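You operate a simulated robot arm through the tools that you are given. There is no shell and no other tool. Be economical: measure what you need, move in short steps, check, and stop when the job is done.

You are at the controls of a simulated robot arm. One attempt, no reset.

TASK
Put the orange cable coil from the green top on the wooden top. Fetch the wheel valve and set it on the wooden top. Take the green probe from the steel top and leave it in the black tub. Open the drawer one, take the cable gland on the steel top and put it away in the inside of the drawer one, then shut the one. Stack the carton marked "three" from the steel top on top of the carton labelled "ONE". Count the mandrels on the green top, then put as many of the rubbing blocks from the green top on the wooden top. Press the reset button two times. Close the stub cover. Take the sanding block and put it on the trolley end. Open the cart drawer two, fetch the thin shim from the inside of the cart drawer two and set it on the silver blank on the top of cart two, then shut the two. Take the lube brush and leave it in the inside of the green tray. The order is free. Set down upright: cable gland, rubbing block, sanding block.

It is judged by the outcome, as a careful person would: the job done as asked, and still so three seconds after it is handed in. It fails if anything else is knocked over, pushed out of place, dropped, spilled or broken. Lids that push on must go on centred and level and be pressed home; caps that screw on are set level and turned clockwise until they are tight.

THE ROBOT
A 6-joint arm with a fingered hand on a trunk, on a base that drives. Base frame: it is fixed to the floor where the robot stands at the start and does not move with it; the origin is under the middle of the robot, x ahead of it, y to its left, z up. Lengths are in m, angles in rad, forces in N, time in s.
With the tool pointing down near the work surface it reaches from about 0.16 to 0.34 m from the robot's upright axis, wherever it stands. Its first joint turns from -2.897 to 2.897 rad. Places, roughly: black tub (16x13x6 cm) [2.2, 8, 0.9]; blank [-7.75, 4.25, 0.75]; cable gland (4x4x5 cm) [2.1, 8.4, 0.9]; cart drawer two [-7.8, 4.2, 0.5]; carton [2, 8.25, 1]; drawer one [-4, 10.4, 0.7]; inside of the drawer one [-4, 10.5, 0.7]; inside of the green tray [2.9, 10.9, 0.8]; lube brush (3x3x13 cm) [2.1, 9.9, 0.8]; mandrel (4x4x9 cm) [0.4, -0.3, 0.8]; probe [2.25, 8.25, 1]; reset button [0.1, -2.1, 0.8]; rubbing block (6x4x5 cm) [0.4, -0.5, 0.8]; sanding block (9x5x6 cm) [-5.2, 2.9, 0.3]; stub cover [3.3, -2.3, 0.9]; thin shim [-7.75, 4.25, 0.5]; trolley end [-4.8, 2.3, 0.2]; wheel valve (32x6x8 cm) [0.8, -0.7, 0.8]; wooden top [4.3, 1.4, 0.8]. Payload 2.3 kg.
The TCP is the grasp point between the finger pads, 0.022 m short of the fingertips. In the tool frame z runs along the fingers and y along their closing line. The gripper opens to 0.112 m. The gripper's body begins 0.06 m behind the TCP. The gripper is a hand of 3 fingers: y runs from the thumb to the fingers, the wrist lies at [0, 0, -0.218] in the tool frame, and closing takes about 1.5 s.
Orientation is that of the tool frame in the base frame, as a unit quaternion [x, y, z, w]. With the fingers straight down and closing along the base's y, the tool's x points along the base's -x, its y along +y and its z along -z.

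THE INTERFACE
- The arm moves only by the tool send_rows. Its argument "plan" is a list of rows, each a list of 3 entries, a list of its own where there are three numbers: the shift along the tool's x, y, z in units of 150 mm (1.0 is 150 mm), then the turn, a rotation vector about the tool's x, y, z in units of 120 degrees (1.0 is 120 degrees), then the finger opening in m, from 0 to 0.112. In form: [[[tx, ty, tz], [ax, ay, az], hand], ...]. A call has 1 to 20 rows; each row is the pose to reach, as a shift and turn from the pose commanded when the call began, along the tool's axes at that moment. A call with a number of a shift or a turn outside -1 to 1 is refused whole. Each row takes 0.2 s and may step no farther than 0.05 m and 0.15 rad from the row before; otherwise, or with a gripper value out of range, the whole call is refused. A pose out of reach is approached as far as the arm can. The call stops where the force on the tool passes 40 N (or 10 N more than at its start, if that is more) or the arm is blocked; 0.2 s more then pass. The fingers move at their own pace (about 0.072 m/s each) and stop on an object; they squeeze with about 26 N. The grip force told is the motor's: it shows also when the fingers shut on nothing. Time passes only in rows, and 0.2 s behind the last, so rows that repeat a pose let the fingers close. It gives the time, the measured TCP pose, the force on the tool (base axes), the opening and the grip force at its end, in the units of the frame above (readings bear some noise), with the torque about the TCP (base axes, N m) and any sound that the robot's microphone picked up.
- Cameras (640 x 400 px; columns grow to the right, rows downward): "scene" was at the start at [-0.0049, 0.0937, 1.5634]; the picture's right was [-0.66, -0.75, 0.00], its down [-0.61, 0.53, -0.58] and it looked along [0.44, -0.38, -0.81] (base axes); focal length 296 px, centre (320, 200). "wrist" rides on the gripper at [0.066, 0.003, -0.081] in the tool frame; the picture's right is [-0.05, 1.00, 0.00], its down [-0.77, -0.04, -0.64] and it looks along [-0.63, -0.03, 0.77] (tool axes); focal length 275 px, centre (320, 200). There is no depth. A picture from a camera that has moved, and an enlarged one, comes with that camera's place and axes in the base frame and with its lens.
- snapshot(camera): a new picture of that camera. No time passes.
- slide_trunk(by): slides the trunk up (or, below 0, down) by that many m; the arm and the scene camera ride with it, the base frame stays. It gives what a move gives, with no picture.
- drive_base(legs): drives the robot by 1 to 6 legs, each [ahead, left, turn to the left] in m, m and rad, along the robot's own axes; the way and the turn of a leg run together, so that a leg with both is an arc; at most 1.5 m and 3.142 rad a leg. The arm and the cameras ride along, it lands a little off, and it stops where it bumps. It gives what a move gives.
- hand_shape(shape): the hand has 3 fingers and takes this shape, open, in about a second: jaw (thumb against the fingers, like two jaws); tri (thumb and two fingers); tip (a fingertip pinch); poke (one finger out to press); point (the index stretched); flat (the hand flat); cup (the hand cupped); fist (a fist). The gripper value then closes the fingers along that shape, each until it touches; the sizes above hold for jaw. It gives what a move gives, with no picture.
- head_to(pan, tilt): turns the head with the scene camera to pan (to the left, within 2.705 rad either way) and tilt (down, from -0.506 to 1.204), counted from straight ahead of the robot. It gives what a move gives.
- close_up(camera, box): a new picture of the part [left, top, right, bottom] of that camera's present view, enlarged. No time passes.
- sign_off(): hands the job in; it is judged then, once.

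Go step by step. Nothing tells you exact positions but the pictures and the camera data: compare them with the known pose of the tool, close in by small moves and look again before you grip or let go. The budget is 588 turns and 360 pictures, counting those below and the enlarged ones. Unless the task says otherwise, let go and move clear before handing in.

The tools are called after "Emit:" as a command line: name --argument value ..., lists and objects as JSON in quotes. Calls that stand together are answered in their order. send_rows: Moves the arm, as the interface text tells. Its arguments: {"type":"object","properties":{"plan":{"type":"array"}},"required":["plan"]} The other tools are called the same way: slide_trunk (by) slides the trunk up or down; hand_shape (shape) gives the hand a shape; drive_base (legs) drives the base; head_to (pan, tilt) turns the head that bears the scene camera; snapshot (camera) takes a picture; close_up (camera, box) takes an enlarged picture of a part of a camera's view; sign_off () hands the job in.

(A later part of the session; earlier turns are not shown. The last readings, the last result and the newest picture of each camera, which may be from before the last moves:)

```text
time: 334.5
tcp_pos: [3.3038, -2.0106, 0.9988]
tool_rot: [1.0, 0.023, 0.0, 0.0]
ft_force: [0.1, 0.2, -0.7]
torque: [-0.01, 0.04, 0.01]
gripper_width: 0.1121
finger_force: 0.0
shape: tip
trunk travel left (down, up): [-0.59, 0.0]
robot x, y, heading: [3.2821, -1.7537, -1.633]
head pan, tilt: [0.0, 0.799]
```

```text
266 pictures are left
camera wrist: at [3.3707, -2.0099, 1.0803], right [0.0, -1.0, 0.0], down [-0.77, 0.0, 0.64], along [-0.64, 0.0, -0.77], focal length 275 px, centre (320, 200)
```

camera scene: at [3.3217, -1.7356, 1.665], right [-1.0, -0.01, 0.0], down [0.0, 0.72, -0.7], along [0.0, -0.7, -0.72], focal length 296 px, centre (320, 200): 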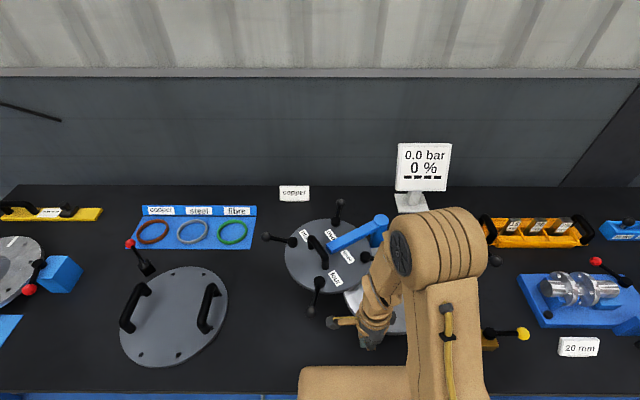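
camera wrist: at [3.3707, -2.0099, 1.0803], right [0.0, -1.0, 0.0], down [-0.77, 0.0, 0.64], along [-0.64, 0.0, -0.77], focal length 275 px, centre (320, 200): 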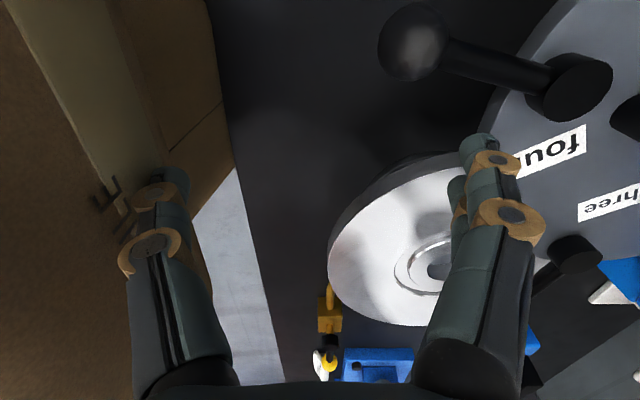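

The robot touches the bench front; that is as near as it goes. I use a fingertip pinch on the cover's handle and drag it round. First turn the hand, then tilt forward.

Emit:
send_rows --plan '[[[0.03, 0.08, -0.05], [0, 0, 0.06], 0.06], [[0.05, 0.16, -0.1], [0, 0, 0.12], 0.06], [[0.08, 0.24, -0.16], [0, 0, 0.18], 0.06], [[0.1, 0.32, -0.22], [0, 0, 0.24], 0.06], [[0.133, 0.4, -0.267], [0, 0, 0.29], 0.06]]'

Emit:
send_rows --plan '[[[0, 0, 0], [-0.056, 0.036, 0], 0.06], [[0, 0, 0], [-0.112, 0.072, 0], 0.06], [[0, 0, 0], [-0.168, 0.107, 0], 0.06], [[0, 0, 0], [-0.225, 0.143, 0], 0.06], [[0, 0, 0], [-0.281, 0.179, 0], 0.06]]'

Emit:
snapshot --camera "wrist"

Emit:
snapshot --camera "scene"

```text
time: 335.7
tcp_pos: [3.3274, -2.0687, 1.0387]
tool_rot: [0.961, -0.277, -0.001, 0.0]
ft_force: [0.6, 0.0, -0.4]
torque: [0.02, 0.02, 0.04]
gripper_width: 0.0602
finger_force: 0.1
shape: tip
trunk travel left (down, up): [-0.59, 0.0]
robot x, y, heading: [3.2863, -1.7521, -1.625]
head pan, tilt: [0.0, 0.799]
```

```text
time: 336.9
tcp_pos: [3.3175, -2.0758, 1.0462]
tool_rot: [0.941, -0.277, 0.019, 0.195]
ft_force: [0.2, 0.2, 0.1]
torque: [-0.03, 0.01, -0.02]
gripper_width: 0.0604
finger_force: 0.1
shape: tip
out of reach, approached as far as the arm can: row 2, 3, 4, 5
trunk travel left (down, up): [-0.59, 0.0]
robot x, y, heading: [3.2805, -1.7548, -1.627]
head pan, tilt: [0.0, 0.799]
```

```text
265 pictures are left
camera wrist: at [3.3762, -2.0819, 1.1315], right [-0.57, -0.75, 0.35], down [-0.59, 0.66, 0.46], along [-0.58, 0.06, -0.82], focal length 275 px, centre (320, 200)
```

wrist: 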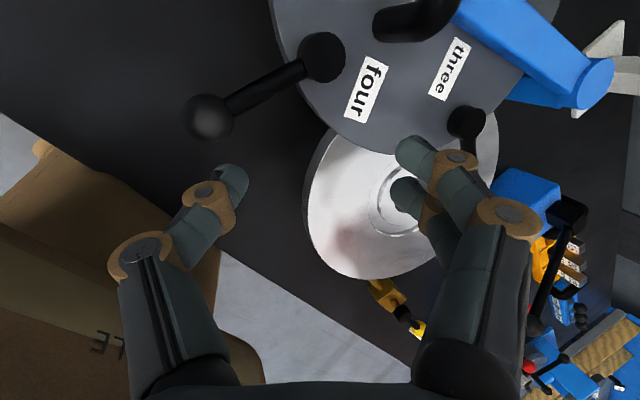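

```text
264 pictures are left
camera scene: at [3.4207, -1.7826, 1.665], right [-1.0, 0.06, 0.0], down [0.04, 0.72, -0.7], along [-0.04, -0.7, -0.72], focal length 296 px, centre (320, 200)
```

scene: 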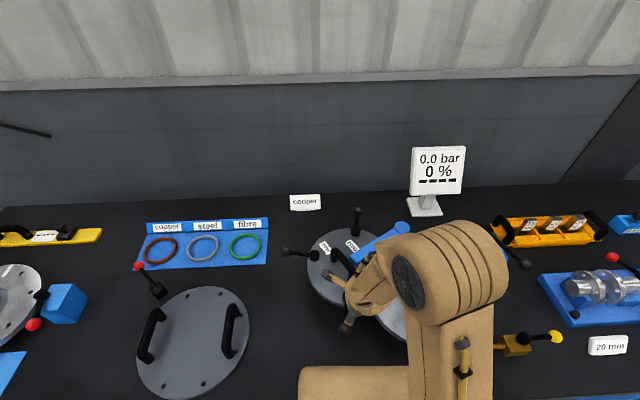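

The tilt was limited only by being too close in. I tilt further while moving forward to a standoff before the handle.

Emit:
send_rows --plan '[[[0.096, 0.1, 0.1], [-0.035, 0.022, 0], 0.06], [[0.192, 0.2, 0.2], [-0.07, 0.045, 0], 0.06], [[0.289, 0.3, 0.3], [-0.106, 0.067, 0], 0.06], [[0.385, 0.403, 0.403], [-0.141, 0.089, 0], 0.06]]'

Emit:
snapshot --camera "wrist"

Emit:
close_up --camera "scene" --box '[270, 190, 450, 350]'

```text
time: 337.9
tcp_pos: [3.3514, -2.1959, 1.0593]
tool_rot: [0.901, -0.26, 0.055, 0.342]
ft_force: [0.0, 0.0, 0.1]
torque: [-0.04, -0.01, 0.01]
gripper_width: 0.0607
finger_force: 0.1
shape: tip
out of reach, approached as far as the arm can: row 1, 2, 3, 4
trunk travel left (down, up): [-0.59, 0.0]
robot x, y, heading: [3.2843, -1.7551, -1.629]
head pan, tilt: [0.0, 0.799]
```

```text
263 pictures are left
camera wrist: at [3.4125, -2.1735, 1.1414], right [-0.55, -0.61, 0.58], down [-0.59, 0.77, 0.25], along [-0.59, -0.21, -0.78], focal length 275 px, centre (320, 200)
```

wrist: 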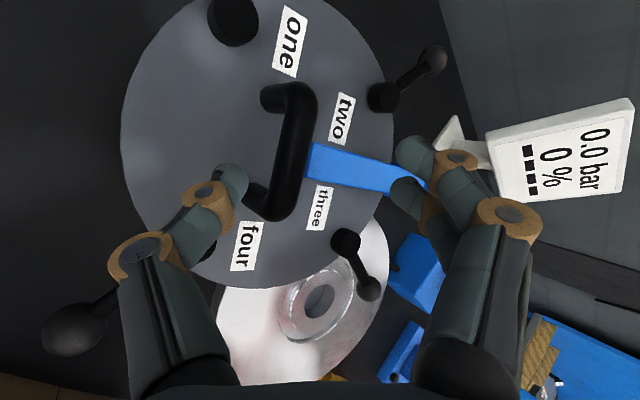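

```text
2.50 times, centred on (360, 270) of scene
camera zoom: at [3.4208, -1.783, 1.665], right [-1.0, 0.06, 0.0], down [0.04, 0.72, -0.7], along [-0.04, -0.7, -0.72], focal length 739 px, centre (220, 25)
```

zoom: 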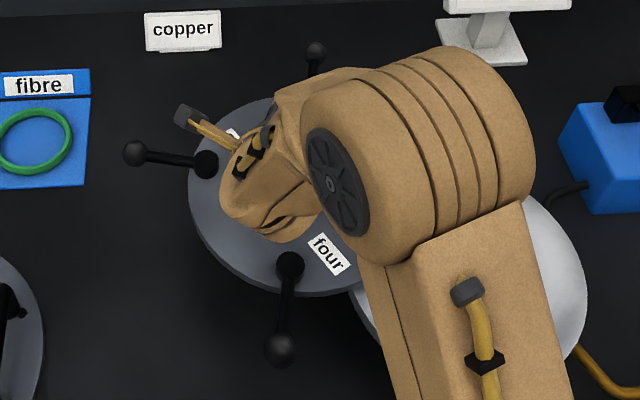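

The hand is tilted 40° and the bar is seen at about (3.323,-2.234,0.96). I approach it.

Emit:
send_rows --plan '[[[-0.06, -0.04, 0.12], [0, 0, 0], 0.06], [[-0.12, -0.08, 0.24], [0, 0, 0], 0.06], [[-0.17, -0.12, 0.36], [0, 0, 0], 0.06], [[-0.21, -0.14, 0.45], [0, 0, 0], 0.06]]'

Emit:
snapshot --camera "wrist"

```text
time: 338.9
tcp_pos: [3.3575, -2.2447, 1.0191]
tool_rot: [0.898, -0.259, 0.058, 0.352]
ft_force: [0.3, -0.2, 0.5]
torque: [-0.03, 0.03, -0.02]
gripper_width: 0.0606
finger_force: 0.1
shape: tip
out of reach, approached as far as the arm can: row 1, 2, 3, 4
trunk travel left (down, up): [-0.59, 0.0]
robot x, y, heading: [3.2814, -1.751, -1.625]
head pan, tilt: [0.0, 0.799]
```

```text
261 pictures are left
camera wrist: at [3.4189, -2.2212, 1.1012], right [-0.54, -0.6, 0.59], down [-0.59, 0.77, 0.23], along [-0.59, -0.22, -0.77], focal length 275 px, centre (320, 200)
```

wrist: 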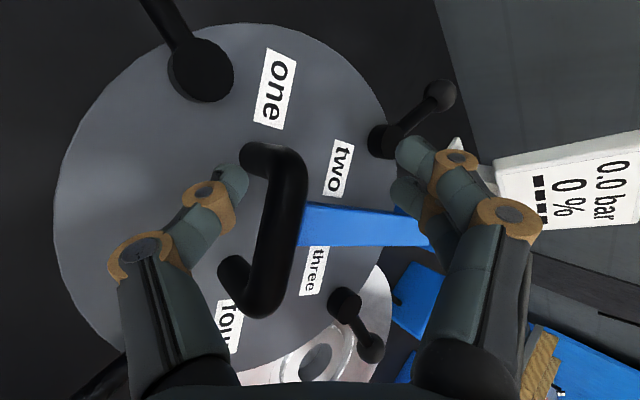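

The arm seems limited by the wrist turn again. I turn the hand back some and correct the position.

Emit:
send_rows --plan '[[[-0.06, -0.03, 0], [0, 0, -0.04], 0.06], [[-0.12, -0.06, 0.01], [0, 0, -0.08], 0.06], [[-0.2, -0.09, 0.02], [0, 0, -0.12], 0.06], [[-0.314, -0.144, 0.037], [0, 0, -0.167], 0.06], [[-0.314, -0.144, 0.037], [0, 0, -0.167], 0.06]]'

Emit:
snapshot --camera "wrist"

```text
time: 340.1
tcp_pos: [3.3291, -2.2163, 0.988]
tool_rot: [0.928, -0.099, 0.0, 0.36]
ft_force: [-0.6, -0.3, 0.0]
torque: [-0.02, -0.01, 0.01]
gripper_width: 0.0603
finger_force: 0.0
shape: tip
out of reach, approached as far as the arm can: row 1
trunk travel left (down, up): [-0.59, 0.0]
robot x, y, heading: [3.2819, -1.7544, -1.632]
head pan, tilt: [0.0, 0.799]
```

```text
260 pictures are left
camera wrist: at [3.3986, -2.1762, 1.0551], right [-0.23, -0.71, 0.66], down [-0.7, 0.59, 0.39], along [-0.67, -0.38, -0.64], focal length 275 px, centre (320, 200)
```

wrist: 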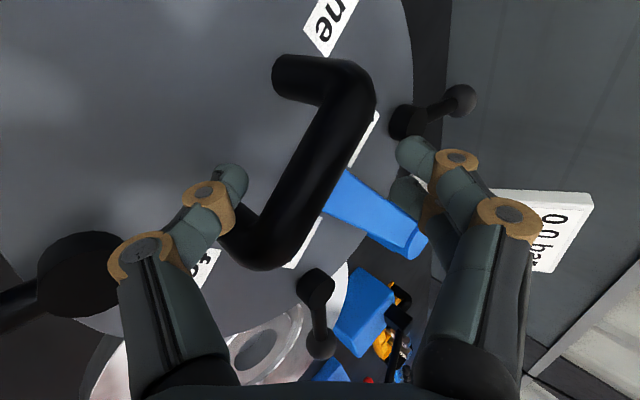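

In reach now. I move onto the bar with a smaller opening and pinch.

Emit:
send_rows --plan '[[[-0.02, -0.02, 0.06], [0, 0, 0], 0.05], [[-0.04, -0.04, 0.12], [0, 0, 0], 0.05], [[-0.04, -0.04, 0.17], [0, 0, 0], 0.05]]'

Emit:
snapshot --camera "wrist"

```text
time: 340.9
tcp_pos: [3.3285, -2.2319, 0.968]
tool_rot: [0.928, -0.099, -0.001, 0.36]
ft_force: [0.3, -0.4, -0.2]
torque: [0.04, 0.0, 0.0]
gripper_width: 0.0506
finger_force: 0.1
shape: tip
out of reach, approached as far as the arm can: row 1, 2, 3
trunk travel left (down, up): [-0.59, 0.0]
robot x, y, heading: [3.2747, -1.755, -1.63]
head pan, tilt: [0.0, 0.799]
```

```text
259 pictures are left
camera wrist: at [3.3983, -2.1918, 1.0346], right [-0.23, -0.71, 0.66], down [-0.7, 0.59, 0.39], along [-0.67, -0.38, -0.64], focal length 275 px, centre (320, 200)
```

wrist: 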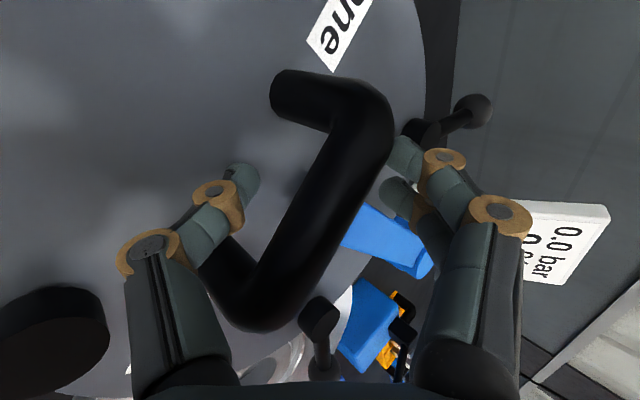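

The bar is between the tips. I close.

Emit:
send_rows --plan '[[[0, 0, 0], [0, 0, 0], 0], [[0, 0, 0], [0, 0, 0], 0], [[0, 0, 0], [0, 0, 0], 0], [[0, 0, 0], [0, 0, 0], 0], [[0, 0, 0], [0, 0, 0], 0]]'

Emit:
snapshot --camera "wrist"

```text
time: 342.1
tcp_pos: [3.329, -2.2316, 0.9666]
tool_rot: [0.928, -0.1, -0.001, 0.359]
ft_force: [-2.5, 0.2, -15.7]
torque: [-0.63, 0.01, -0.27]
gripper_width: 0.0062
finger_force: 25.8
shape: tip
trunk travel left (down, up): [-0.59, 0.0]
robot x, y, heading: [3.2803, -1.7556, -1.63]
head pan, tilt: [0.0, 0.799]
```

```text
258 pictures are left
camera wrist: at [3.3978, -2.1926, 1.0336], right [-0.23, -0.71, 0.66], down [-0.7, 0.59, 0.39], along [-0.67, -0.37, -0.64], focal length 275 px, centre (320, 200)
```

wrist: 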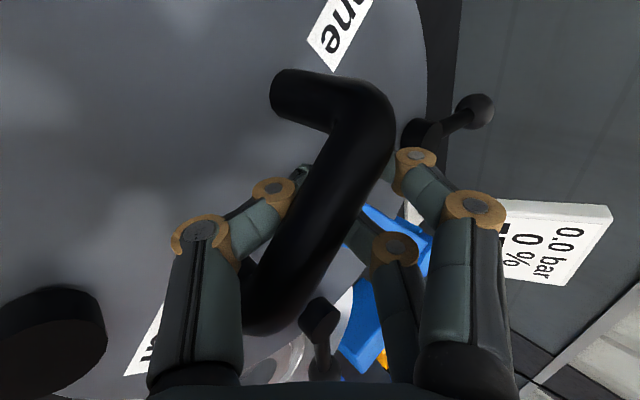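

The fingers cage the handle bar. I pull it along the arc about the post.

Emit:
send_rows --plan '[[[-0.04, -0.035, -0.035], [0, 0, 0], 0], [[-0.075, -0.07, -0.07], [0, 0, 0], 0], [[-0.115, -0.1, -0.1], [0, 0, 0], 0], [[-0.157, -0.133, -0.135], [0, 0, 0], 0], [[-0.2, -0.162, -0.165], [0, 0, 0], 0], [[-0.246, -0.191, -0.196], [0, 0, 0], 0], [[-0.295, -0.218, -0.225], [0, 0, 0], 0], [[-0.343, -0.243, -0.252], [0, 0, 0], 0]]'

Emit:
snapshot --camera "wrist"

Emit:
snapshot --camera "scene"

```text
time: 342.8
tcp_pos: [3.3274, -2.2263, 0.9676]
tool_rot: [0.929, -0.104, -0.002, 0.356]
ft_force: [-17.2, -8.4, -29.9]
torque: [-0.66, -0.02, -0.09]
gripper_width: 0.0056
finger_force: 26.1
shape: tip
out of reach, approached as far as the arm can: row 1, 2, 3
trunk travel left (down, up): [-0.59, 0.0]
robot x, y, heading: [3.2797, -1.7561, -1.633]
head pan, tilt: [0.0, 0.799]
stopped in row 3: the force on the tool passed its limit (the readings are from after the stop); the commanded pose is now the measured one
```

```text
257 pictures are left
camera wrist: at [3.3958, -2.1884, 1.0348], right [-0.24, -0.72, 0.66], down [-0.7, 0.59, 0.4], along [-0.67, -0.37, -0.64], focal length 275 px, centre (320, 200)
```

wrist: 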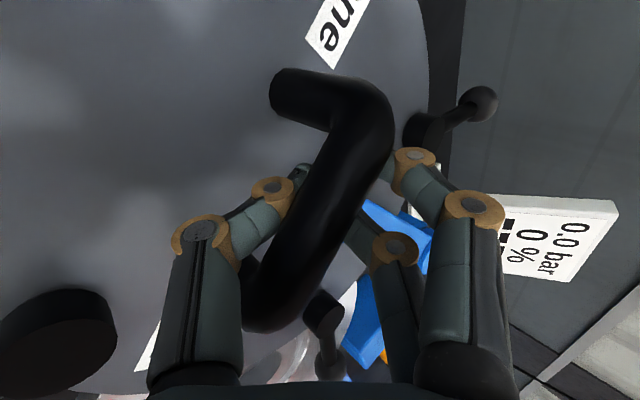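

```text
256 pictures are left
camera scene: at [3.4154, -1.791, 1.6651], right [-1.0, 0.06, 0.0], down [0.05, 0.72, -0.69], along [-0.04, -0.69, -0.72], focal length 296 px, centre (320, 200)
```

scene: 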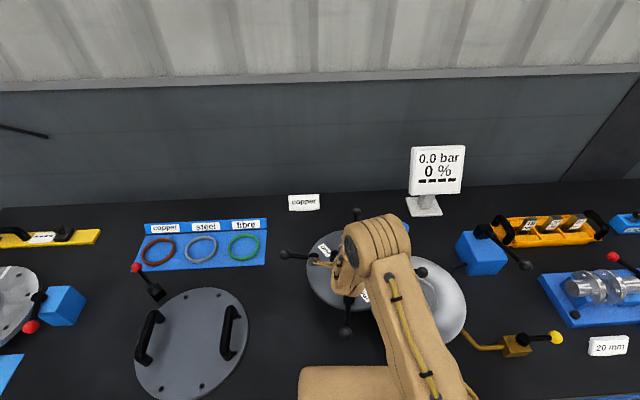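

The squeeze lifts on the bar. I relax the grip so the bar is only loosely straddled and see the force.

Emit:
send_rows --plan '[[[0, 0, 0], [0, 0, 0], 0.025], [[0, 0, 0], [0, 0, 0], 0.025], [[0, 0, 0], [0, 0, 0], 0.025]]'

Emit:
snapshot --camera "wrist"

```text
time: 343.6
tcp_pos: [3.3286, -2.2251, 0.9704]
tool_rot: [0.928, -0.101, 0.0, 0.359]
ft_force: [-13.6, -6.0, -6.9]
torque: [0.3, -0.06, -0.44]
gripper_width: 0.0248
finger_force: 0.0
shape: tip
trunk travel left (down, up): [-0.59, 0.0]
robot x, y, heading: [3.2835, -1.7493, -1.631]
head pan, tilt: [0.0, 0.799]
```

```text
255 pictures are left
camera wrist: at [3.398, -2.1862, 1.0376], right [-0.23, -0.71, 0.66], down [-0.7, 0.59, 0.39], along [-0.67, -0.37, -0.64], focal length 275 px, centre (320, 200)
```

wrist: 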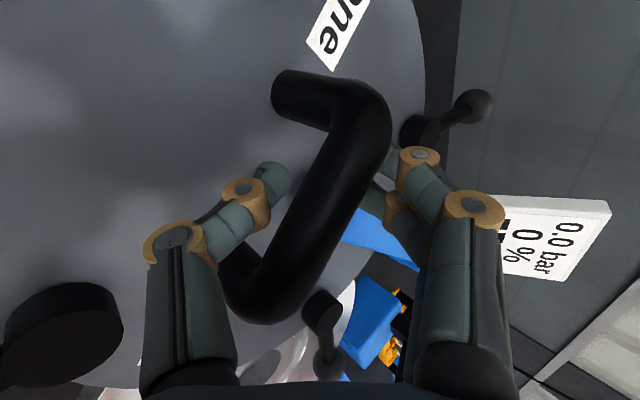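

I'll open, lower 2 cm so the tips pass clearly under the bar, shift slightly inward, and close loosely beneath it.

Emit:
send_rows --plan '[[[0, 0, 0], [0, 0, 0], 0.05], [[0, 0, 0], [0, 0, 0], 0.05], [[-0.036, -0.033, 0.062], [0, 0, 0], 0.05], [[-0.045, -0.067, 0.115], [0, 0, 0], 0.05]]'

Emit:
snapshot --camera "wrist"

```text
time: 344.6
tcp_pos: [3.3302, -2.2263, 0.9541]
tool_rot: [0.927, -0.101, -0.004, 0.36]
ft_force: [3.0, 2.8, 16.7]
torque: [0.13, -0.11, -0.04]
gripper_width: 0.0442
finger_force: 0.1
shape: tip
out of reach, approached as far as the arm can: row 3, 4
trunk travel left (down, up): [-0.59, 0.0]
robot x, y, heading: [3.2835, -1.7577, -1.635]
head pan, tilt: [0.0, 0.799]
```

```text
254 pictures are left
camera wrist: at [3.4003, -2.188, 1.0209], right [-0.23, -0.71, 0.67], down [-0.7, 0.6, 0.4], along [-0.68, -0.37, -0.63], focal length 275 px, centre (320, 200)
```

wrist: 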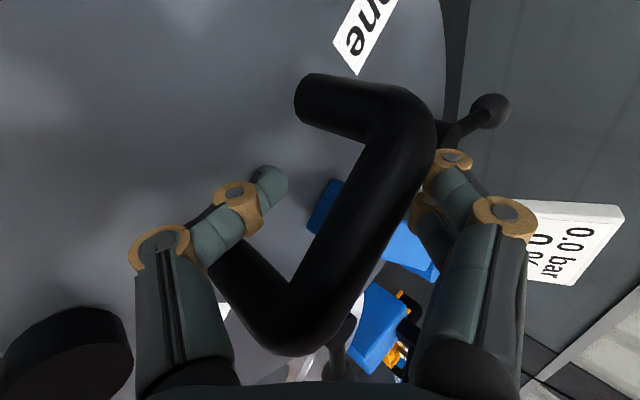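

Emit:
send_rows --plan '[[[0, 0, -0.02], [0, 0, 0], 0.02], [[0, 0, -0.02], [0, 0, 0], 0.0], [[0, 0, -0.02], [0, 0, 0], 0.0], [[0, 0, -0.02], [0, 0, 0], 0.0], [[0, 0, -0.02], [0, 0, 0], 0.0]]'

Emit:
snapshot --camera "wrist"

```text
time: 345.8
tcp_pos: [3.3259, -2.2275, 0.9566]
tool_rot: [0.927, -0.104, -0.002, 0.36]
ft_force: [-18.1, -11.2, 23.2]
torque: [-0.04, -0.5, -0.27]
gripper_width: 0.004
finger_force: 25.8
shape: tip
trunk travel left (down, up): [-0.59, 0.0]
robot x, y, heading: [3.2832, -1.7561, -1.626]
head pan, tilt: [0.0, 0.799]
```

```text
253 pictures are left
camera wrist: at [3.3959, -2.189, 1.0231], right [-0.24, -0.71, 0.66], down [-0.7, 0.6, 0.39], along [-0.68, -0.37, -0.64], focal length 275 px, centre (320, 200)
```

wrist: 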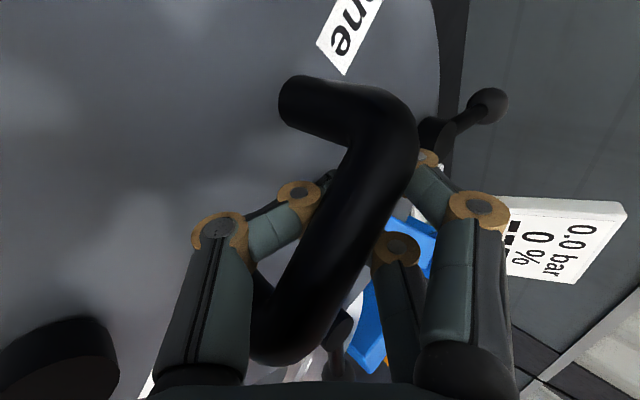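

Emit:
send_rows --plan '[[[-0.033, 0.03, -0.01], [0, 0, 0], 0.0], [[-0.05, 0.045, -0.015], [0, 0, 0], 0.0]]'

```text
time: 346.4
tcp_pos: [3.3239, -2.2308, 0.9603]
tool_rot: [0.929, -0.1, -0.003, 0.356]
ft_force: [-6.9, -2.2, -4.1]
torque: [-0.1, -0.14, -0.21]
gripper_width: 0.0024
finger_force: 26.3
shape: tip
out of reach, approached as far as the arm can: row 1, 2
trunk travel left (down, up): [-0.59, 0.0]
robot x, y, heading: [3.2803, -1.7547, -1.631]
head pan, tilt: [0.0, 0.799]
```

Small residual force now. I drag along the arc.

Emit:
send_rows --plan '[[[-0.037, -0.034, -0.034], [0, 0, 0], 0], [[-0.074, -0.067, -0.068], [0, 0, 0], 0], [[-0.115, -0.098, -0.1], [0, 0, 0], 0], [[-0.155, -0.129, -0.131], [0, 0, 0], 0], [[-0.2, -0.157, -0.161], [0, 0, 0], 0], [[-0.243, -0.185, -0.191], [0, 0, 0], 0], [[-0.29, -0.21, -0.218], [0, 0, 0], 0], [[-0.339, -0.235, -0.244], [0, 0, 0], 0]]'

Emit:
snapshot --camera "scene"

Emit:
snapshot --camera "wrist"

```text
time: 347.1
tcp_pos: [3.3211, -2.2237, 0.9612]
tool_rot: [0.929, -0.107, -0.005, 0.354]
ft_force: [-21.0, -11.8, -23.8]
torque: [-0.15, -0.11, -0.06]
gripper_width: 0.0015
finger_force: 26.0
shape: tip
out of reach, approached as far as the arm can: row 1, 2, 3
trunk travel left (down, up): [-0.59, 0.0]
robot x, y, heading: [3.2798, -1.7564, -1.639]
head pan, tilt: [0.0, 0.799]
stopped in row 3: the force on the tool passed its limit (the readings are from after the stop); the commanded pose is now the measured one
```

```text
252 pictures are left
camera scene: at [3.4144, -1.7912, 1.665], right [-1.0, 0.06, 0.0], down [0.05, 0.72, -0.69], along [-0.04, -0.69, -0.72], focal length 296 px, centre (320, 200)
```

scene: 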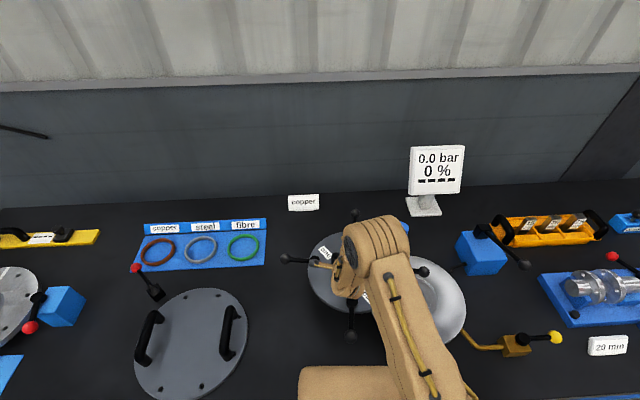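

```text
251 pictures are left
camera wrist: at [3.3923, -2.187, 1.0289], right [-0.24, -0.72, 0.65], down [-0.69, 0.6, 0.4], along [-0.68, -0.36, -0.64], focal length 275 px, centre (320, 200)
```

wrist: 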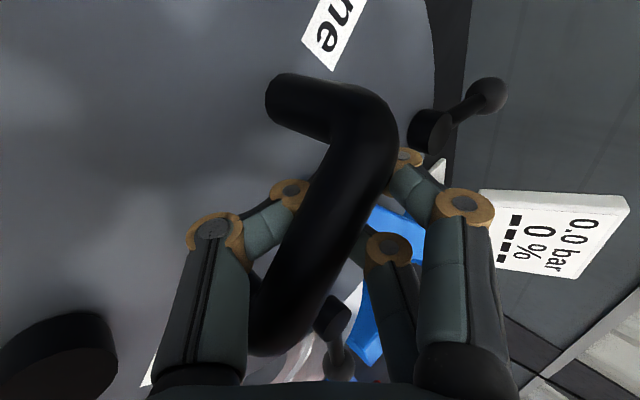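

The arm is at its limit, so its own motion strains. I use a small base move along the tangent to draw the cover instead.

Emit:
drive_base --legs '[[-0.03, -0.012, 0]]'

Emit:
snapshot --camera "wrist"

Emit:
close_up --camera "scene" --box '[270, 190, 500, 350]'

```text
time: 347.9
tcp_pos: [3.3112, -2.2084, 0.9626]
tool_rot: [0.928, -0.115, -0.007, 0.355]
ft_force: [-19.0, -11.4, -29.6]
torque: [-0.15, -0.15, 0.04]
gripper_width: 0.001
finger_force: 26.4
shape: tip
trunk travel left (down, up): [-0.59, 0.0]
robot x, y, heading: [3.2758, -1.7342, -1.636]
head pan, tilt: [0.0, 0.799]
stopped in leg 1: the force on the tool passed its limit (the readings are from after the stop); the commanded pose is now the measured one
```

```text
250 pictures are left
camera wrist: at [3.3818, -2.1718, 1.0298], right [-0.25, -0.71, 0.66], down [-0.68, 0.61, 0.4], along [-0.68, -0.35, -0.64], focal length 275 px, centre (320, 200)
```

wrist: 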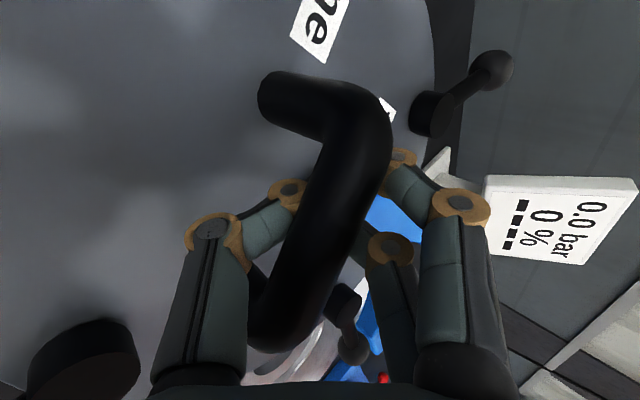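

```text
2.50 times, centred on (385, 270) of scene
camera zoom: at [3.4062, -1.7743, 1.6653], right [-1.0, 0.07, 0.0], down [0.05, 0.72, -0.69], along [-0.04, -0.69, -0.72], focal length 739 px, centre (158, 25)
```

zoom: 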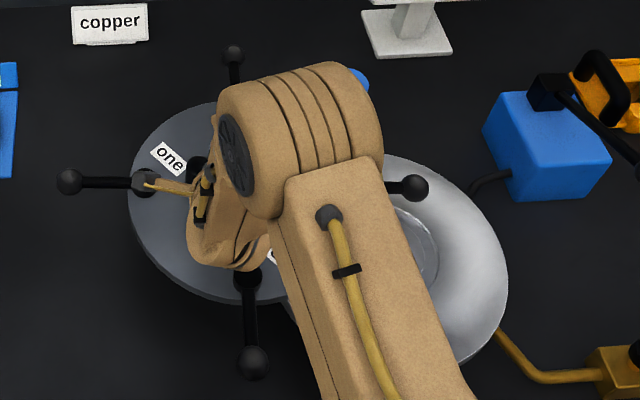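

The cover does follow. I relax the squeeze slightly to cut the wedge force and go on in small steps.

Emit:
send_rows --plan '[[[-0.02, 0, 0], [0, 0, 0], 0.012], [[-0.03, 0, 0.01], [0, 0, 0], 0.012], [[-0.03, 0, 0.01], [0, 0, 0], 0.012]]'

```text
time: 348.7
tcp_pos: [3.3141, -2.2055, 0.9662]
tool_rot: [0.926, -0.112, -0.008, 0.36]
ft_force: [-5.4, -4.1, 0.0]
torque: [0.06, -0.06, -0.11]
gripper_width: 0.0126
finger_force: 0.0
shape: tip
trunk travel left (down, up): [-0.59, 0.0]
robot x, y, heading: [3.2712, -1.7367, -1.637]
head pan, tilt: [0.0, 0.799]
```

Emit:
send_rows --plan '[[[-0.045, -0.029, -0.03], [0, 0, 0], 0.012], [[-0.09, -0.058, -0.061], [0, 0, 0], 0.012], [[-0.14, -0.085, -0.09], [0, 0, 0], 0.012], [[-0.186, -0.11, -0.116], [0, 0, 0], 0.012], [[-0.24, -0.133, -0.14], [0, 0, 0], 0.012], [[-0.288, -0.154, -0.165], [0, 0, 0], 0.012], [[-0.34, -0.174, -0.188], [0, 0, 0], 0.012], [[-0.395, -0.192, -0.209], [0, 0, 0], 0.012]]'

Emit:
snapshot --camera "wrist"

Emit:
close_up --camera "scene" --box '[270, 190, 500, 350]'

```text
time: 350.5
tcp_pos: [3.3127, -2.1912, 0.9773]
tool_rot: [0.927, -0.113, -0.007, 0.356]
ft_force: [-22.2, -15.4, -17.7]
torque: [0.59, -0.12, -0.67]
gripper_width: 0.012
finger_force: 0.1
shape: tip
out of reach, approached as far as the arm can: row 1, 2, 3, 4, 5, 6, 7, 8
trunk travel left (down, up): [-0.59, 0.0]
robot x, y, heading: [3.2735, -1.7359, -1.636]
head pan, tilt: [0.0, 0.799]
```

```text
248 pictures are left
camera wrist: at [3.3833, -2.1538, 1.0436], right [-0.25, -0.71, 0.66], down [-0.68, 0.61, 0.4], along [-0.69, -0.35, -0.64], focal length 275 px, centre (320, 200)
```

wrist: 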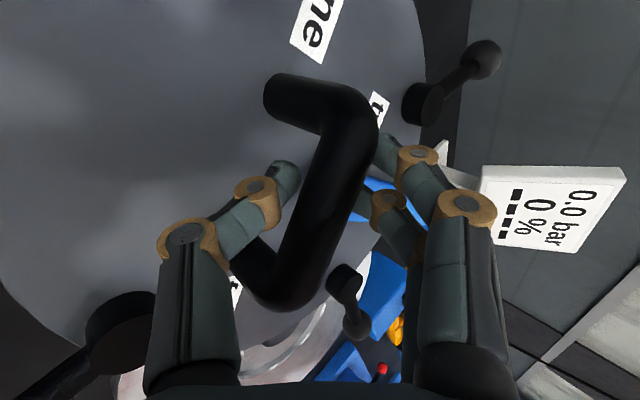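

```text
2.50 times, centred on (385, 270) of scene
camera zoom: at [3.4064, -1.7749, 1.6653], right [-1.0, 0.07, 0.0], down [0.05, 0.72, -0.69], along [-0.04, -0.69, -0.72], focal length 739 px, centre (158, 25)
```

zoom: 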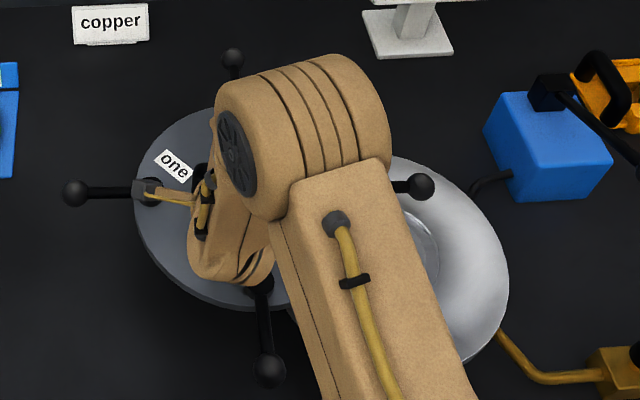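

The arm itself cannot go sideways here; base moves do work. I ease the strain and pull with the base along the arc.

Emit:
send_rows --plan '[[[-0.03, -0.02, 0.05], [0, 0, 0], 0.014], [[-0.03, -0.03, 0.06], [0, 0, 0], 0.014]]'

Emit:
drive_base --legs '[[-0.025, -0.025, 0]]'

Emit:
snapshot --camera "wrist"

```text
time: 351.1
tcp_pos: [3.3153, -2.1916, 0.9711]
tool_rot: [0.927, -0.114, -0.008, 0.359]
ft_force: [-15.6, -9.0, 0.3]
torque: [0.15, -0.23, -0.48]
gripper_width: 0.0172
finger_force: 0.0
shape: tip
out of reach, approached as far as the arm can: row 1, 2
trunk travel left (down, up): [-0.59, 0.0]
robot x, y, heading: [3.2766, -1.7375, -1.636]
head pan, tilt: [0.0, 0.799]
```

```text
time: 352.0
tcp_pos: [3.2929, -2.1657, 0.9716]
tool_rot: [0.927, -0.112, -0.009, 0.359]
ft_force: [-7.3, -8.6, 2.8]
torque: [0.05, -0.09, -0.22]
gripper_width: 0.0183
finger_force: 0.0
shape: tip
trunk travel left (down, up): [-0.59, 0.0]
robot x, y, heading: [3.2549, -1.7117, -1.636]
head pan, tilt: [0.0, 0.799]
```

```text
246 pictures are left
camera wrist: at [3.3647, -2.1287, 1.037], right [-0.25, -0.71, 0.66], down [-0.68, 0.61, 0.4], along [-0.69, -0.35, -0.63], focal length 275 px, centre (320, 200)
```

wrist: 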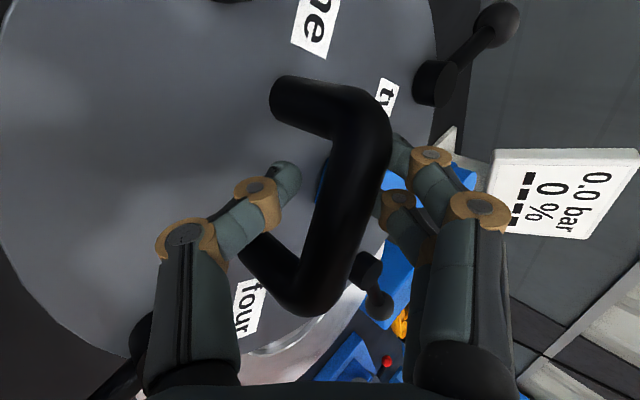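

It works smoothly. I continue along the arc.

Emit:
drive_base --legs '[[-0.0164, -0.0262, 0], [-0.0154, -0.0261, 0], [-0.0112, -0.0278, 0]]'

Emit:
snapshot --camera "wrist"

Emit:
snapshot --camera "scene"

```text
time: 353.7
tcp_pos: [3.2191, -2.1178, 0.9705]
tool_rot: [0.926, -0.111, -0.01, 0.359]
ft_force: [-1.0, -8.7, 1.5]
torque: [0.04, 0.04, 0.0]
gripper_width: 0.0165
finger_force: 0.1
shape: tip
trunk travel left (down, up): [-0.59, 0.0]
robot x, y, heading: [3.1733, -1.6625, -1.634]
head pan, tilt: [0.0, 0.799]
```

```text
245 pictures are left
camera wrist: at [3.2905, -2.0808, 1.0368], right [-0.24, -0.71, 0.66], down [-0.68, 0.61, 0.4], along [-0.69, -0.36, -0.63], focal length 275 px, centre (320, 200)
```

wrist: 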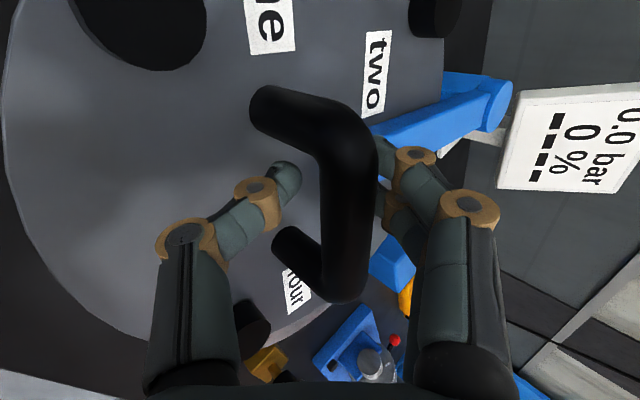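

```text
244 pictures are left
camera scene: at [3.3152, -1.695, 1.6648], right [-1.0, 0.06, 0.0], down [0.05, 0.72, -0.7], along [-0.05, -0.69, -0.72], focal length 296 px, centre (320, 200)
```

scene: 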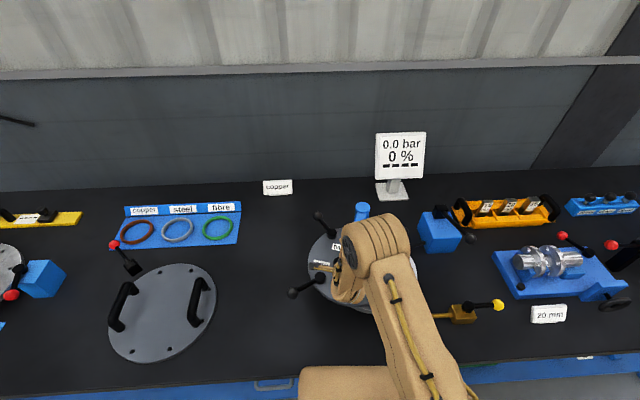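

Emit:
drive_base --legs '[[-0.0071, -0.029, 0], [-0.0035, -0.0298, 0]]'

Emit:
snapshot --camera "wrist"

Emit:
close_up --camera "scene" --box '[270, 190, 470, 350]'

```text
time: 354.9
tcp_pos: [3.1591, -2.1041, 0.9709]
tool_rot: [0.927, -0.112, -0.008, 0.358]
ft_force: [-2.1, -8.4, -0.3]
torque: [0.09, -0.02, 0.06]
gripper_width: 0.0161
finger_force: 0.0
shape: tip
trunk travel left (down, up): [-0.59, 0.0]
robot x, y, heading: [3.1106, -1.6451, -1.634]
head pan, tilt: [0.0, 0.799]
```

```text
243 pictures are left
camera wrist: at [3.2304, -2.0661, 1.0372], right [-0.25, -0.71, 0.66], down [-0.68, 0.61, 0.4], along [-0.69, -0.36, -0.63], focal length 275 px, centre (320, 200)
```

wrist: 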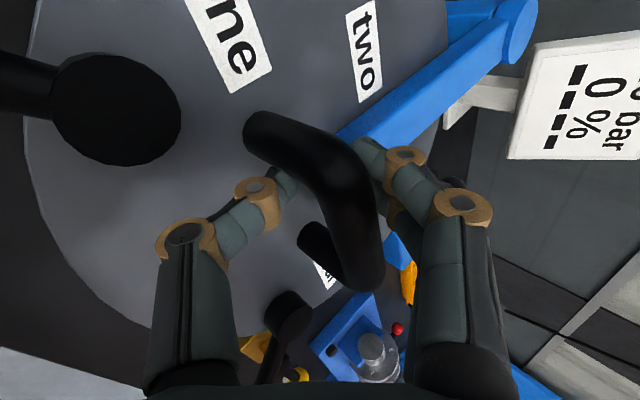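

```text
2.50 times, centred on (370, 270) of scene
camera zoom: at [3.2534, -1.68, 1.6651], right [-1.0, 0.06, 0.0], down [0.05, 0.72, -0.7], along [-0.04, -0.69, -0.72], focal length 739 px, centre (195, 25)
```

zoom: 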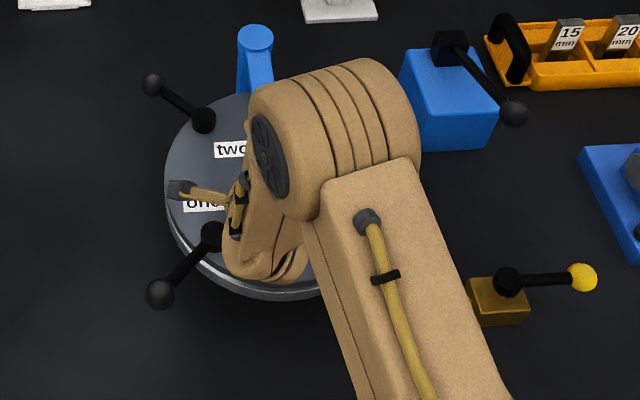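

Nearly concentric. I go a little further until a stop is felt.

Emit:
drive_base --legs '[[0, -0.012, 0]]'

Emit:
send_rows --plan '[[[0, 0, 0], [0, 0, 0], 0.06], [[0, 0, 0], [0, 0, 0], 0.06], [[0, 0, -0.1], [0, 0, 0], 0.06], [[0, 0, -0.25], [0, 0, 0], 0.06], [[0, 0, -0.4], [0, 0, 0], 0.06], [[0, 0, -0.55], [0, 0, 0], 0.06]]'

Emit:
drive_base --legs '[[-0.2, 0, 0]]'

Emit:
snapshot --camera "scene"

```text
time: 355.7
tcp_pos: [3.1475, -2.1028, 0.9717]
tool_rot: [0.927, -0.111, -0.01, 0.359]
ft_force: [2.2, -9.6, 1.3]
torque: [0.09, 0.04, 0.2]
gripper_width: 0.016
finger_force: 0.0
shape: tip
trunk travel left (down, up): [-0.59, 0.0]
robot x, y, heading: [3.1025, -1.6472, -1.636]
head pan, tilt: [0.0, 0.799]
```

```text
time: 357.1
tcp_pos: [3.1576, -2.0459, 1.0328]
tool_rot: [0.926, -0.112, -0.008, 0.36]
ft_force: [0.0, 0.4, 0.5]
torque: [0.02, 0.0, 0.01]
gripper_width: 0.0593
finger_force: 0.1
shape: tip
trunk travel left (down, up): [-0.59, 0.0]
robot x, y, heading: [3.1018, -1.6468, -1.638]
head pan, tilt: [0.0, 0.799]
```

```text
time: 358.7
tcp_pos: [3.1697, -1.8466, 1.0333]
tool_rot: [0.926, -0.111, -0.009, 0.36]
ft_force: [-0.1, -0.1, 0.2]
torque: [0.02, 0.0, 0.0]
gripper_width: 0.0593
finger_force: 0.0
shape: tip
trunk travel left (down, up): [-0.59, 0.0]
robot x, y, heading: [3.1139, -1.4486, -1.638]
head pan, tilt: [0.0, 0.799]
```

```text
241 pictures are left
camera scene: at [3.2563, -1.4779, 1.665], right [-1.0, 0.07, 0.0], down [0.05, 0.71, -0.7], along [-0.05, -0.7, -0.72], focal length 296 px, centre (320, 200)
```

scene: 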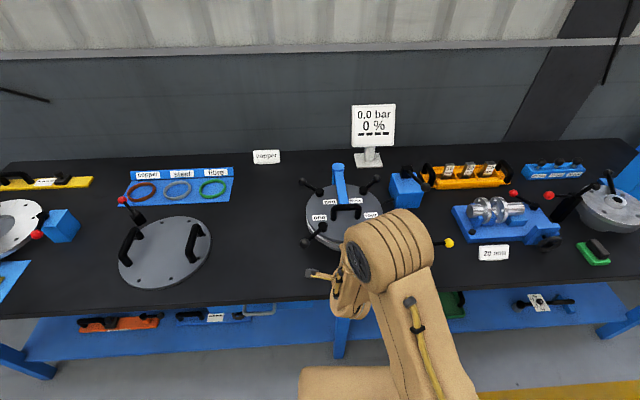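

Emit:
drive_base --legs '[[-0.1, 0.35, 0]]'

Emit:
head_to --pan -0.4 --tilt 0.7

Emit:
snapshot --camera "scene"

```text
time: 361.0
tcp_pos: [3.5265, -1.7726, 1.0327]
tool_rot: [0.926, -0.113, -0.011, 0.36]
ft_force: [0.6, -0.9, -0.8]
torque: [0.01, 0.0, -0.01]
gripper_width: 0.0594
finger_force: 0.0
shape: tip
trunk travel left (down, up): [-0.59, 0.0]
robot x, y, heading: [3.4767, -1.3722, -1.641]
head pan, tilt: [0.0, 0.799]
```

```text
time: 361.9
tcp_pos: [3.5268, -1.7722, 1.0314]
tool_rot: [0.926, -0.114, -0.01, 0.36]
ft_force: [-0.3, -1.3, 0.7]
torque: [0.01, -0.01, -0.02]
gripper_width: 0.0597
finger_force: 0.1
shape: tip
trunk travel left (down, up): [-0.59, 0.0]
robot x, y, heading: [3.4791, -1.3715, -1.642]
head pan, tilt: [-0.4, 0.7]
```

```text
240 pictures are left
camera scene: at [3.5823, -1.3986, 1.6732], right [-0.89, 0.45, 0.0], down [0.29, 0.57, -0.76], along [-0.35, -0.68, -0.64], focal length 296 px, centre (320, 200)
```

scene: 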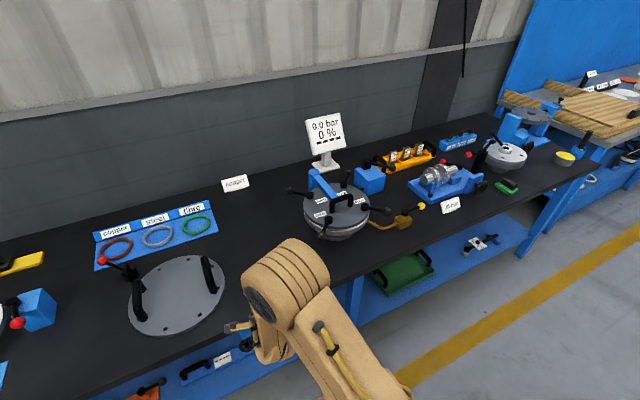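

Emit:
close_up --camera "scene" --box '[270, 150, 430, 250]'

```text
4.00 times, centred on (350, 200) of scene
camera zoom: at [3.5823, -1.3986, 1.6732], right [-0.89, 0.45, 0.0], down [0.29, 0.57, -0.76], along [-0.35, -0.68, -0.64], focal length 1182 px, centre (200, 200)
```

zoom: 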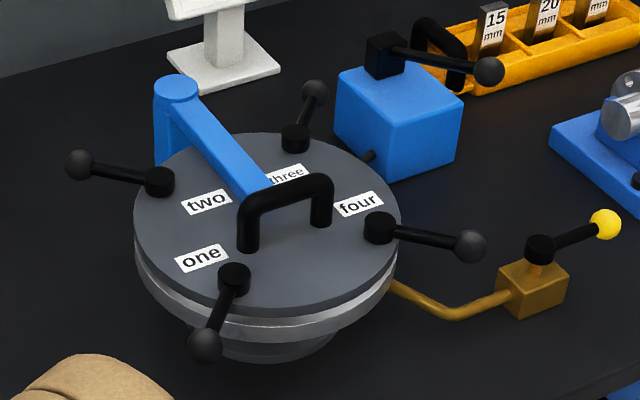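

The cover now sits concentric on the stub. Next the reset button near (0.1,-2.1); I drive along and look.

Emit:
drive_base --legs '[[0.05, 0, 0.07], [0, -1.5, 0], [0, -1.5, 0], [0, -0.3, 0]]'

Emit:
head_to --pan 0 --tilt 0.6

Emit:
snapshot --camera "scene"

```text
time: 378.6
tcp_pos: [0.2416, -1.8073, 1.0309]
tool_rot: [0.93, -0.08, 0.004, 0.36]
ft_force: [0.2, -0.1, 0.0]
torque: [0.0, 0.0, -0.04]
gripper_width: 0.0595
finger_force: 0.1
shape: tip
trunk travel left (down, up): [-0.59, 0.0]
robot x, y, heading: [0.1605, -1.4166, -1.571]
head pan, tilt: [-0.4, 0.7]
```

```text
time: 379.4
tcp_pos: [0.2419, -1.8074, 1.0315]
tool_rot: [0.929, -0.08, 0.003, 0.36]
ft_force: [-0.5, -0.9, 0.8]
torque: [0.02, -0.04, 0.02]
gripper_width: 0.0593
finger_force: 0.0
shape: tip
trunk travel left (down, up): [-0.59, 0.0]
robot x, y, heading: [0.1596, -1.4094, -1.572]
head pan, tilt: [0.0, 0.6]
```

```text
238 pictures are left
camera scene: at [0.3037, -1.441, 1.6818], right [-1.0, 0.0, 0.0], down [0.0, 0.57, -0.82], along [0.0, -0.82, -0.57], focal length 296 px, centre (320, 200)
```

scene: 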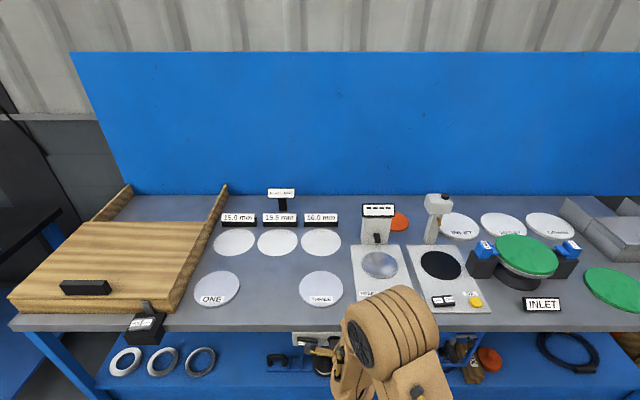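

Emit:
close_up --camera "scene" --box '[330, 180, 510, 320]'

Emit:
close_up --camera "scene" --box '[270, 300, 500, 380]'

```text
2.86 times, centred on (420, 250) of scene
camera zoom: at [0.3037, -1.441, 1.6818], right [-1.0, 0.0, 0.0], down [0.0, 0.57, -0.82], along [0.0, -0.82, -0.57], focal length 845 px, centre (34, 57)
```

zoom: 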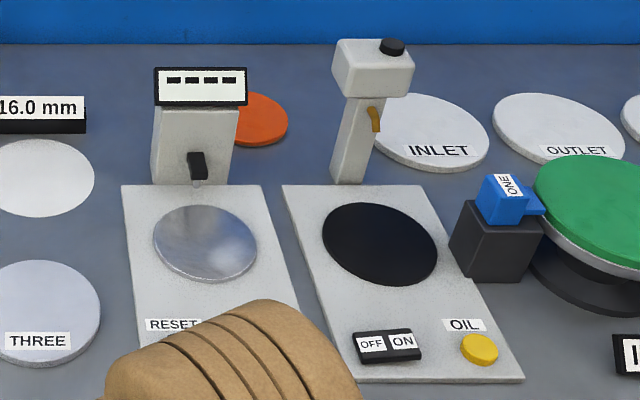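

```text
2.78 times, centred on (385, 340) of scene
camera zoom: at [0.3037, -1.441, 1.6818], right [-1.0, 0.0, 0.0], down [0.0, 0.57, -0.82], along [0.0, -0.82, -0.57], focal length 823 px, centre (139, -190)
```

zoom: 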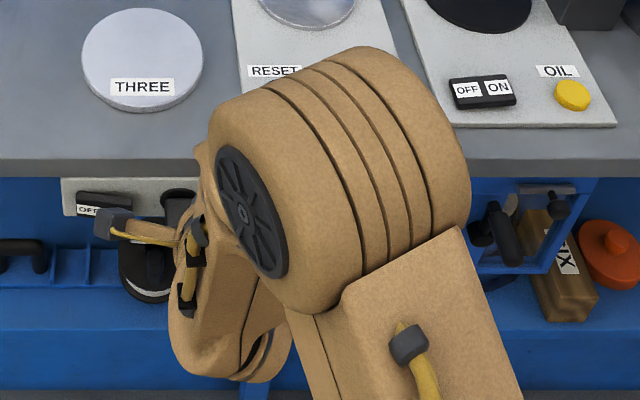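

The RESET label is at about (0.135,-2.1) with its button just in front, hidden by the arm. I bring the tool upright and shape the hand to poke.

Emit:
send_rows --plan '[[[-0.02, -0.097, -0.09], [0.058, -0.009, -0.003], 0.06], [[-0.04, -0.194, -0.18], [0.115, -0.018, -0.006], 0.06], [[-0.06, -0.29, -0.27], [0.173, -0.027, -0.009], 0.06], [[-0.08, -0.39, -0.36], [0.23, -0.035, -0.012], 0.06], [[-0.1, -0.49, -0.45], [0.288, -0.044, -0.015], 0.06], [[-0.117, -0.584, -0.536], [0.345, -0.053, -0.018], 0.06]]'

Emit:
hand_shape --shape "poke"

Emit:
snapshot --camera "wrist"

Emit:
snapshot --camera "scene"

```text
time: 380.8
tcp_pos: [0.2407, -1.6883, 1.0315]
tool_rot: [0.997, -0.076, -0.026, 0.004]
ft_force: [0.4, -0.1, 0.1]
torque: [0.01, -0.01, -0.01]
gripper_width: 0.0599
finger_force: 0.2
shape: tip
out of reach, approached as far as the arm can: row 4
trunk travel left (down, up): [-0.59, 0.0]
robot x, y, heading: [0.1637, -1.4171, -1.569]
head pan, tilt: [0.0, 0.6]
```

```text
time: 381.7
tcp_pos: [0.2407, -1.688, 1.0304]
tool_rot: [0.997, -0.076, -0.025, 0.004]
ft_force: [0.0, 0.3, -0.9]
torque: [0.01, 0.0, 0.03]
gripper_width: 0.0
finger_force: 0.0
shape: poke
trunk travel left (down, up): [-0.59, 0.0]
robot x, y, heading: [0.1631, -1.4142, -1.575]
head pan, tilt: [0.0, 0.6]
```

```text
235 pictures are left
camera wrist: at [0.31, -1.7004, 1.1091], right [-0.2, -0.98, 0.01], down [-0.72, 0.16, 0.67], along [-0.66, 0.12, -0.74], focal length 275 px, centre (320, 200)
```

wrist: 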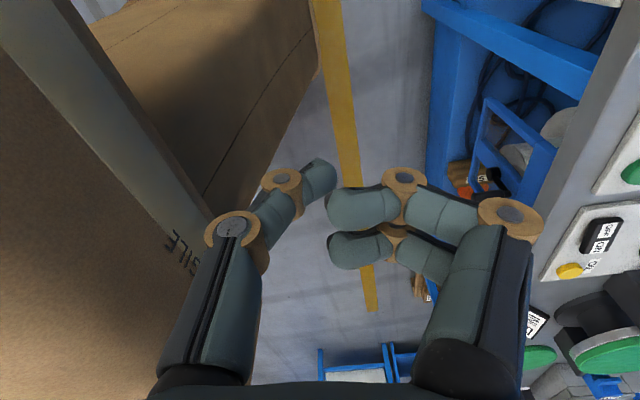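

```text
234 pictures are left
camera scene: at [0.3038, -1.4411, 1.6819], right [-1.0, 0.0, 0.0], down [0.0, 0.56, -0.83], along [0.0, -0.83, -0.56], focal length 296 px, centre (320, 200)
```

scene: 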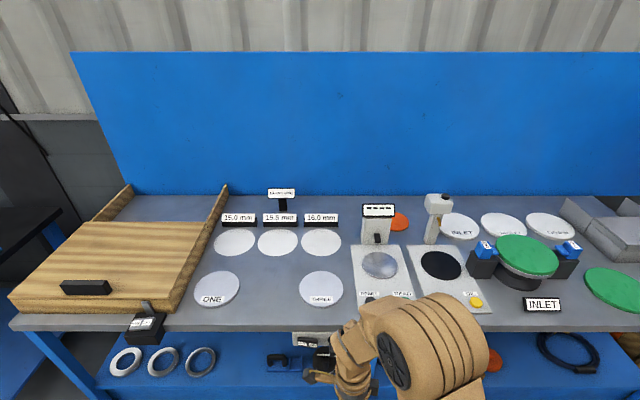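

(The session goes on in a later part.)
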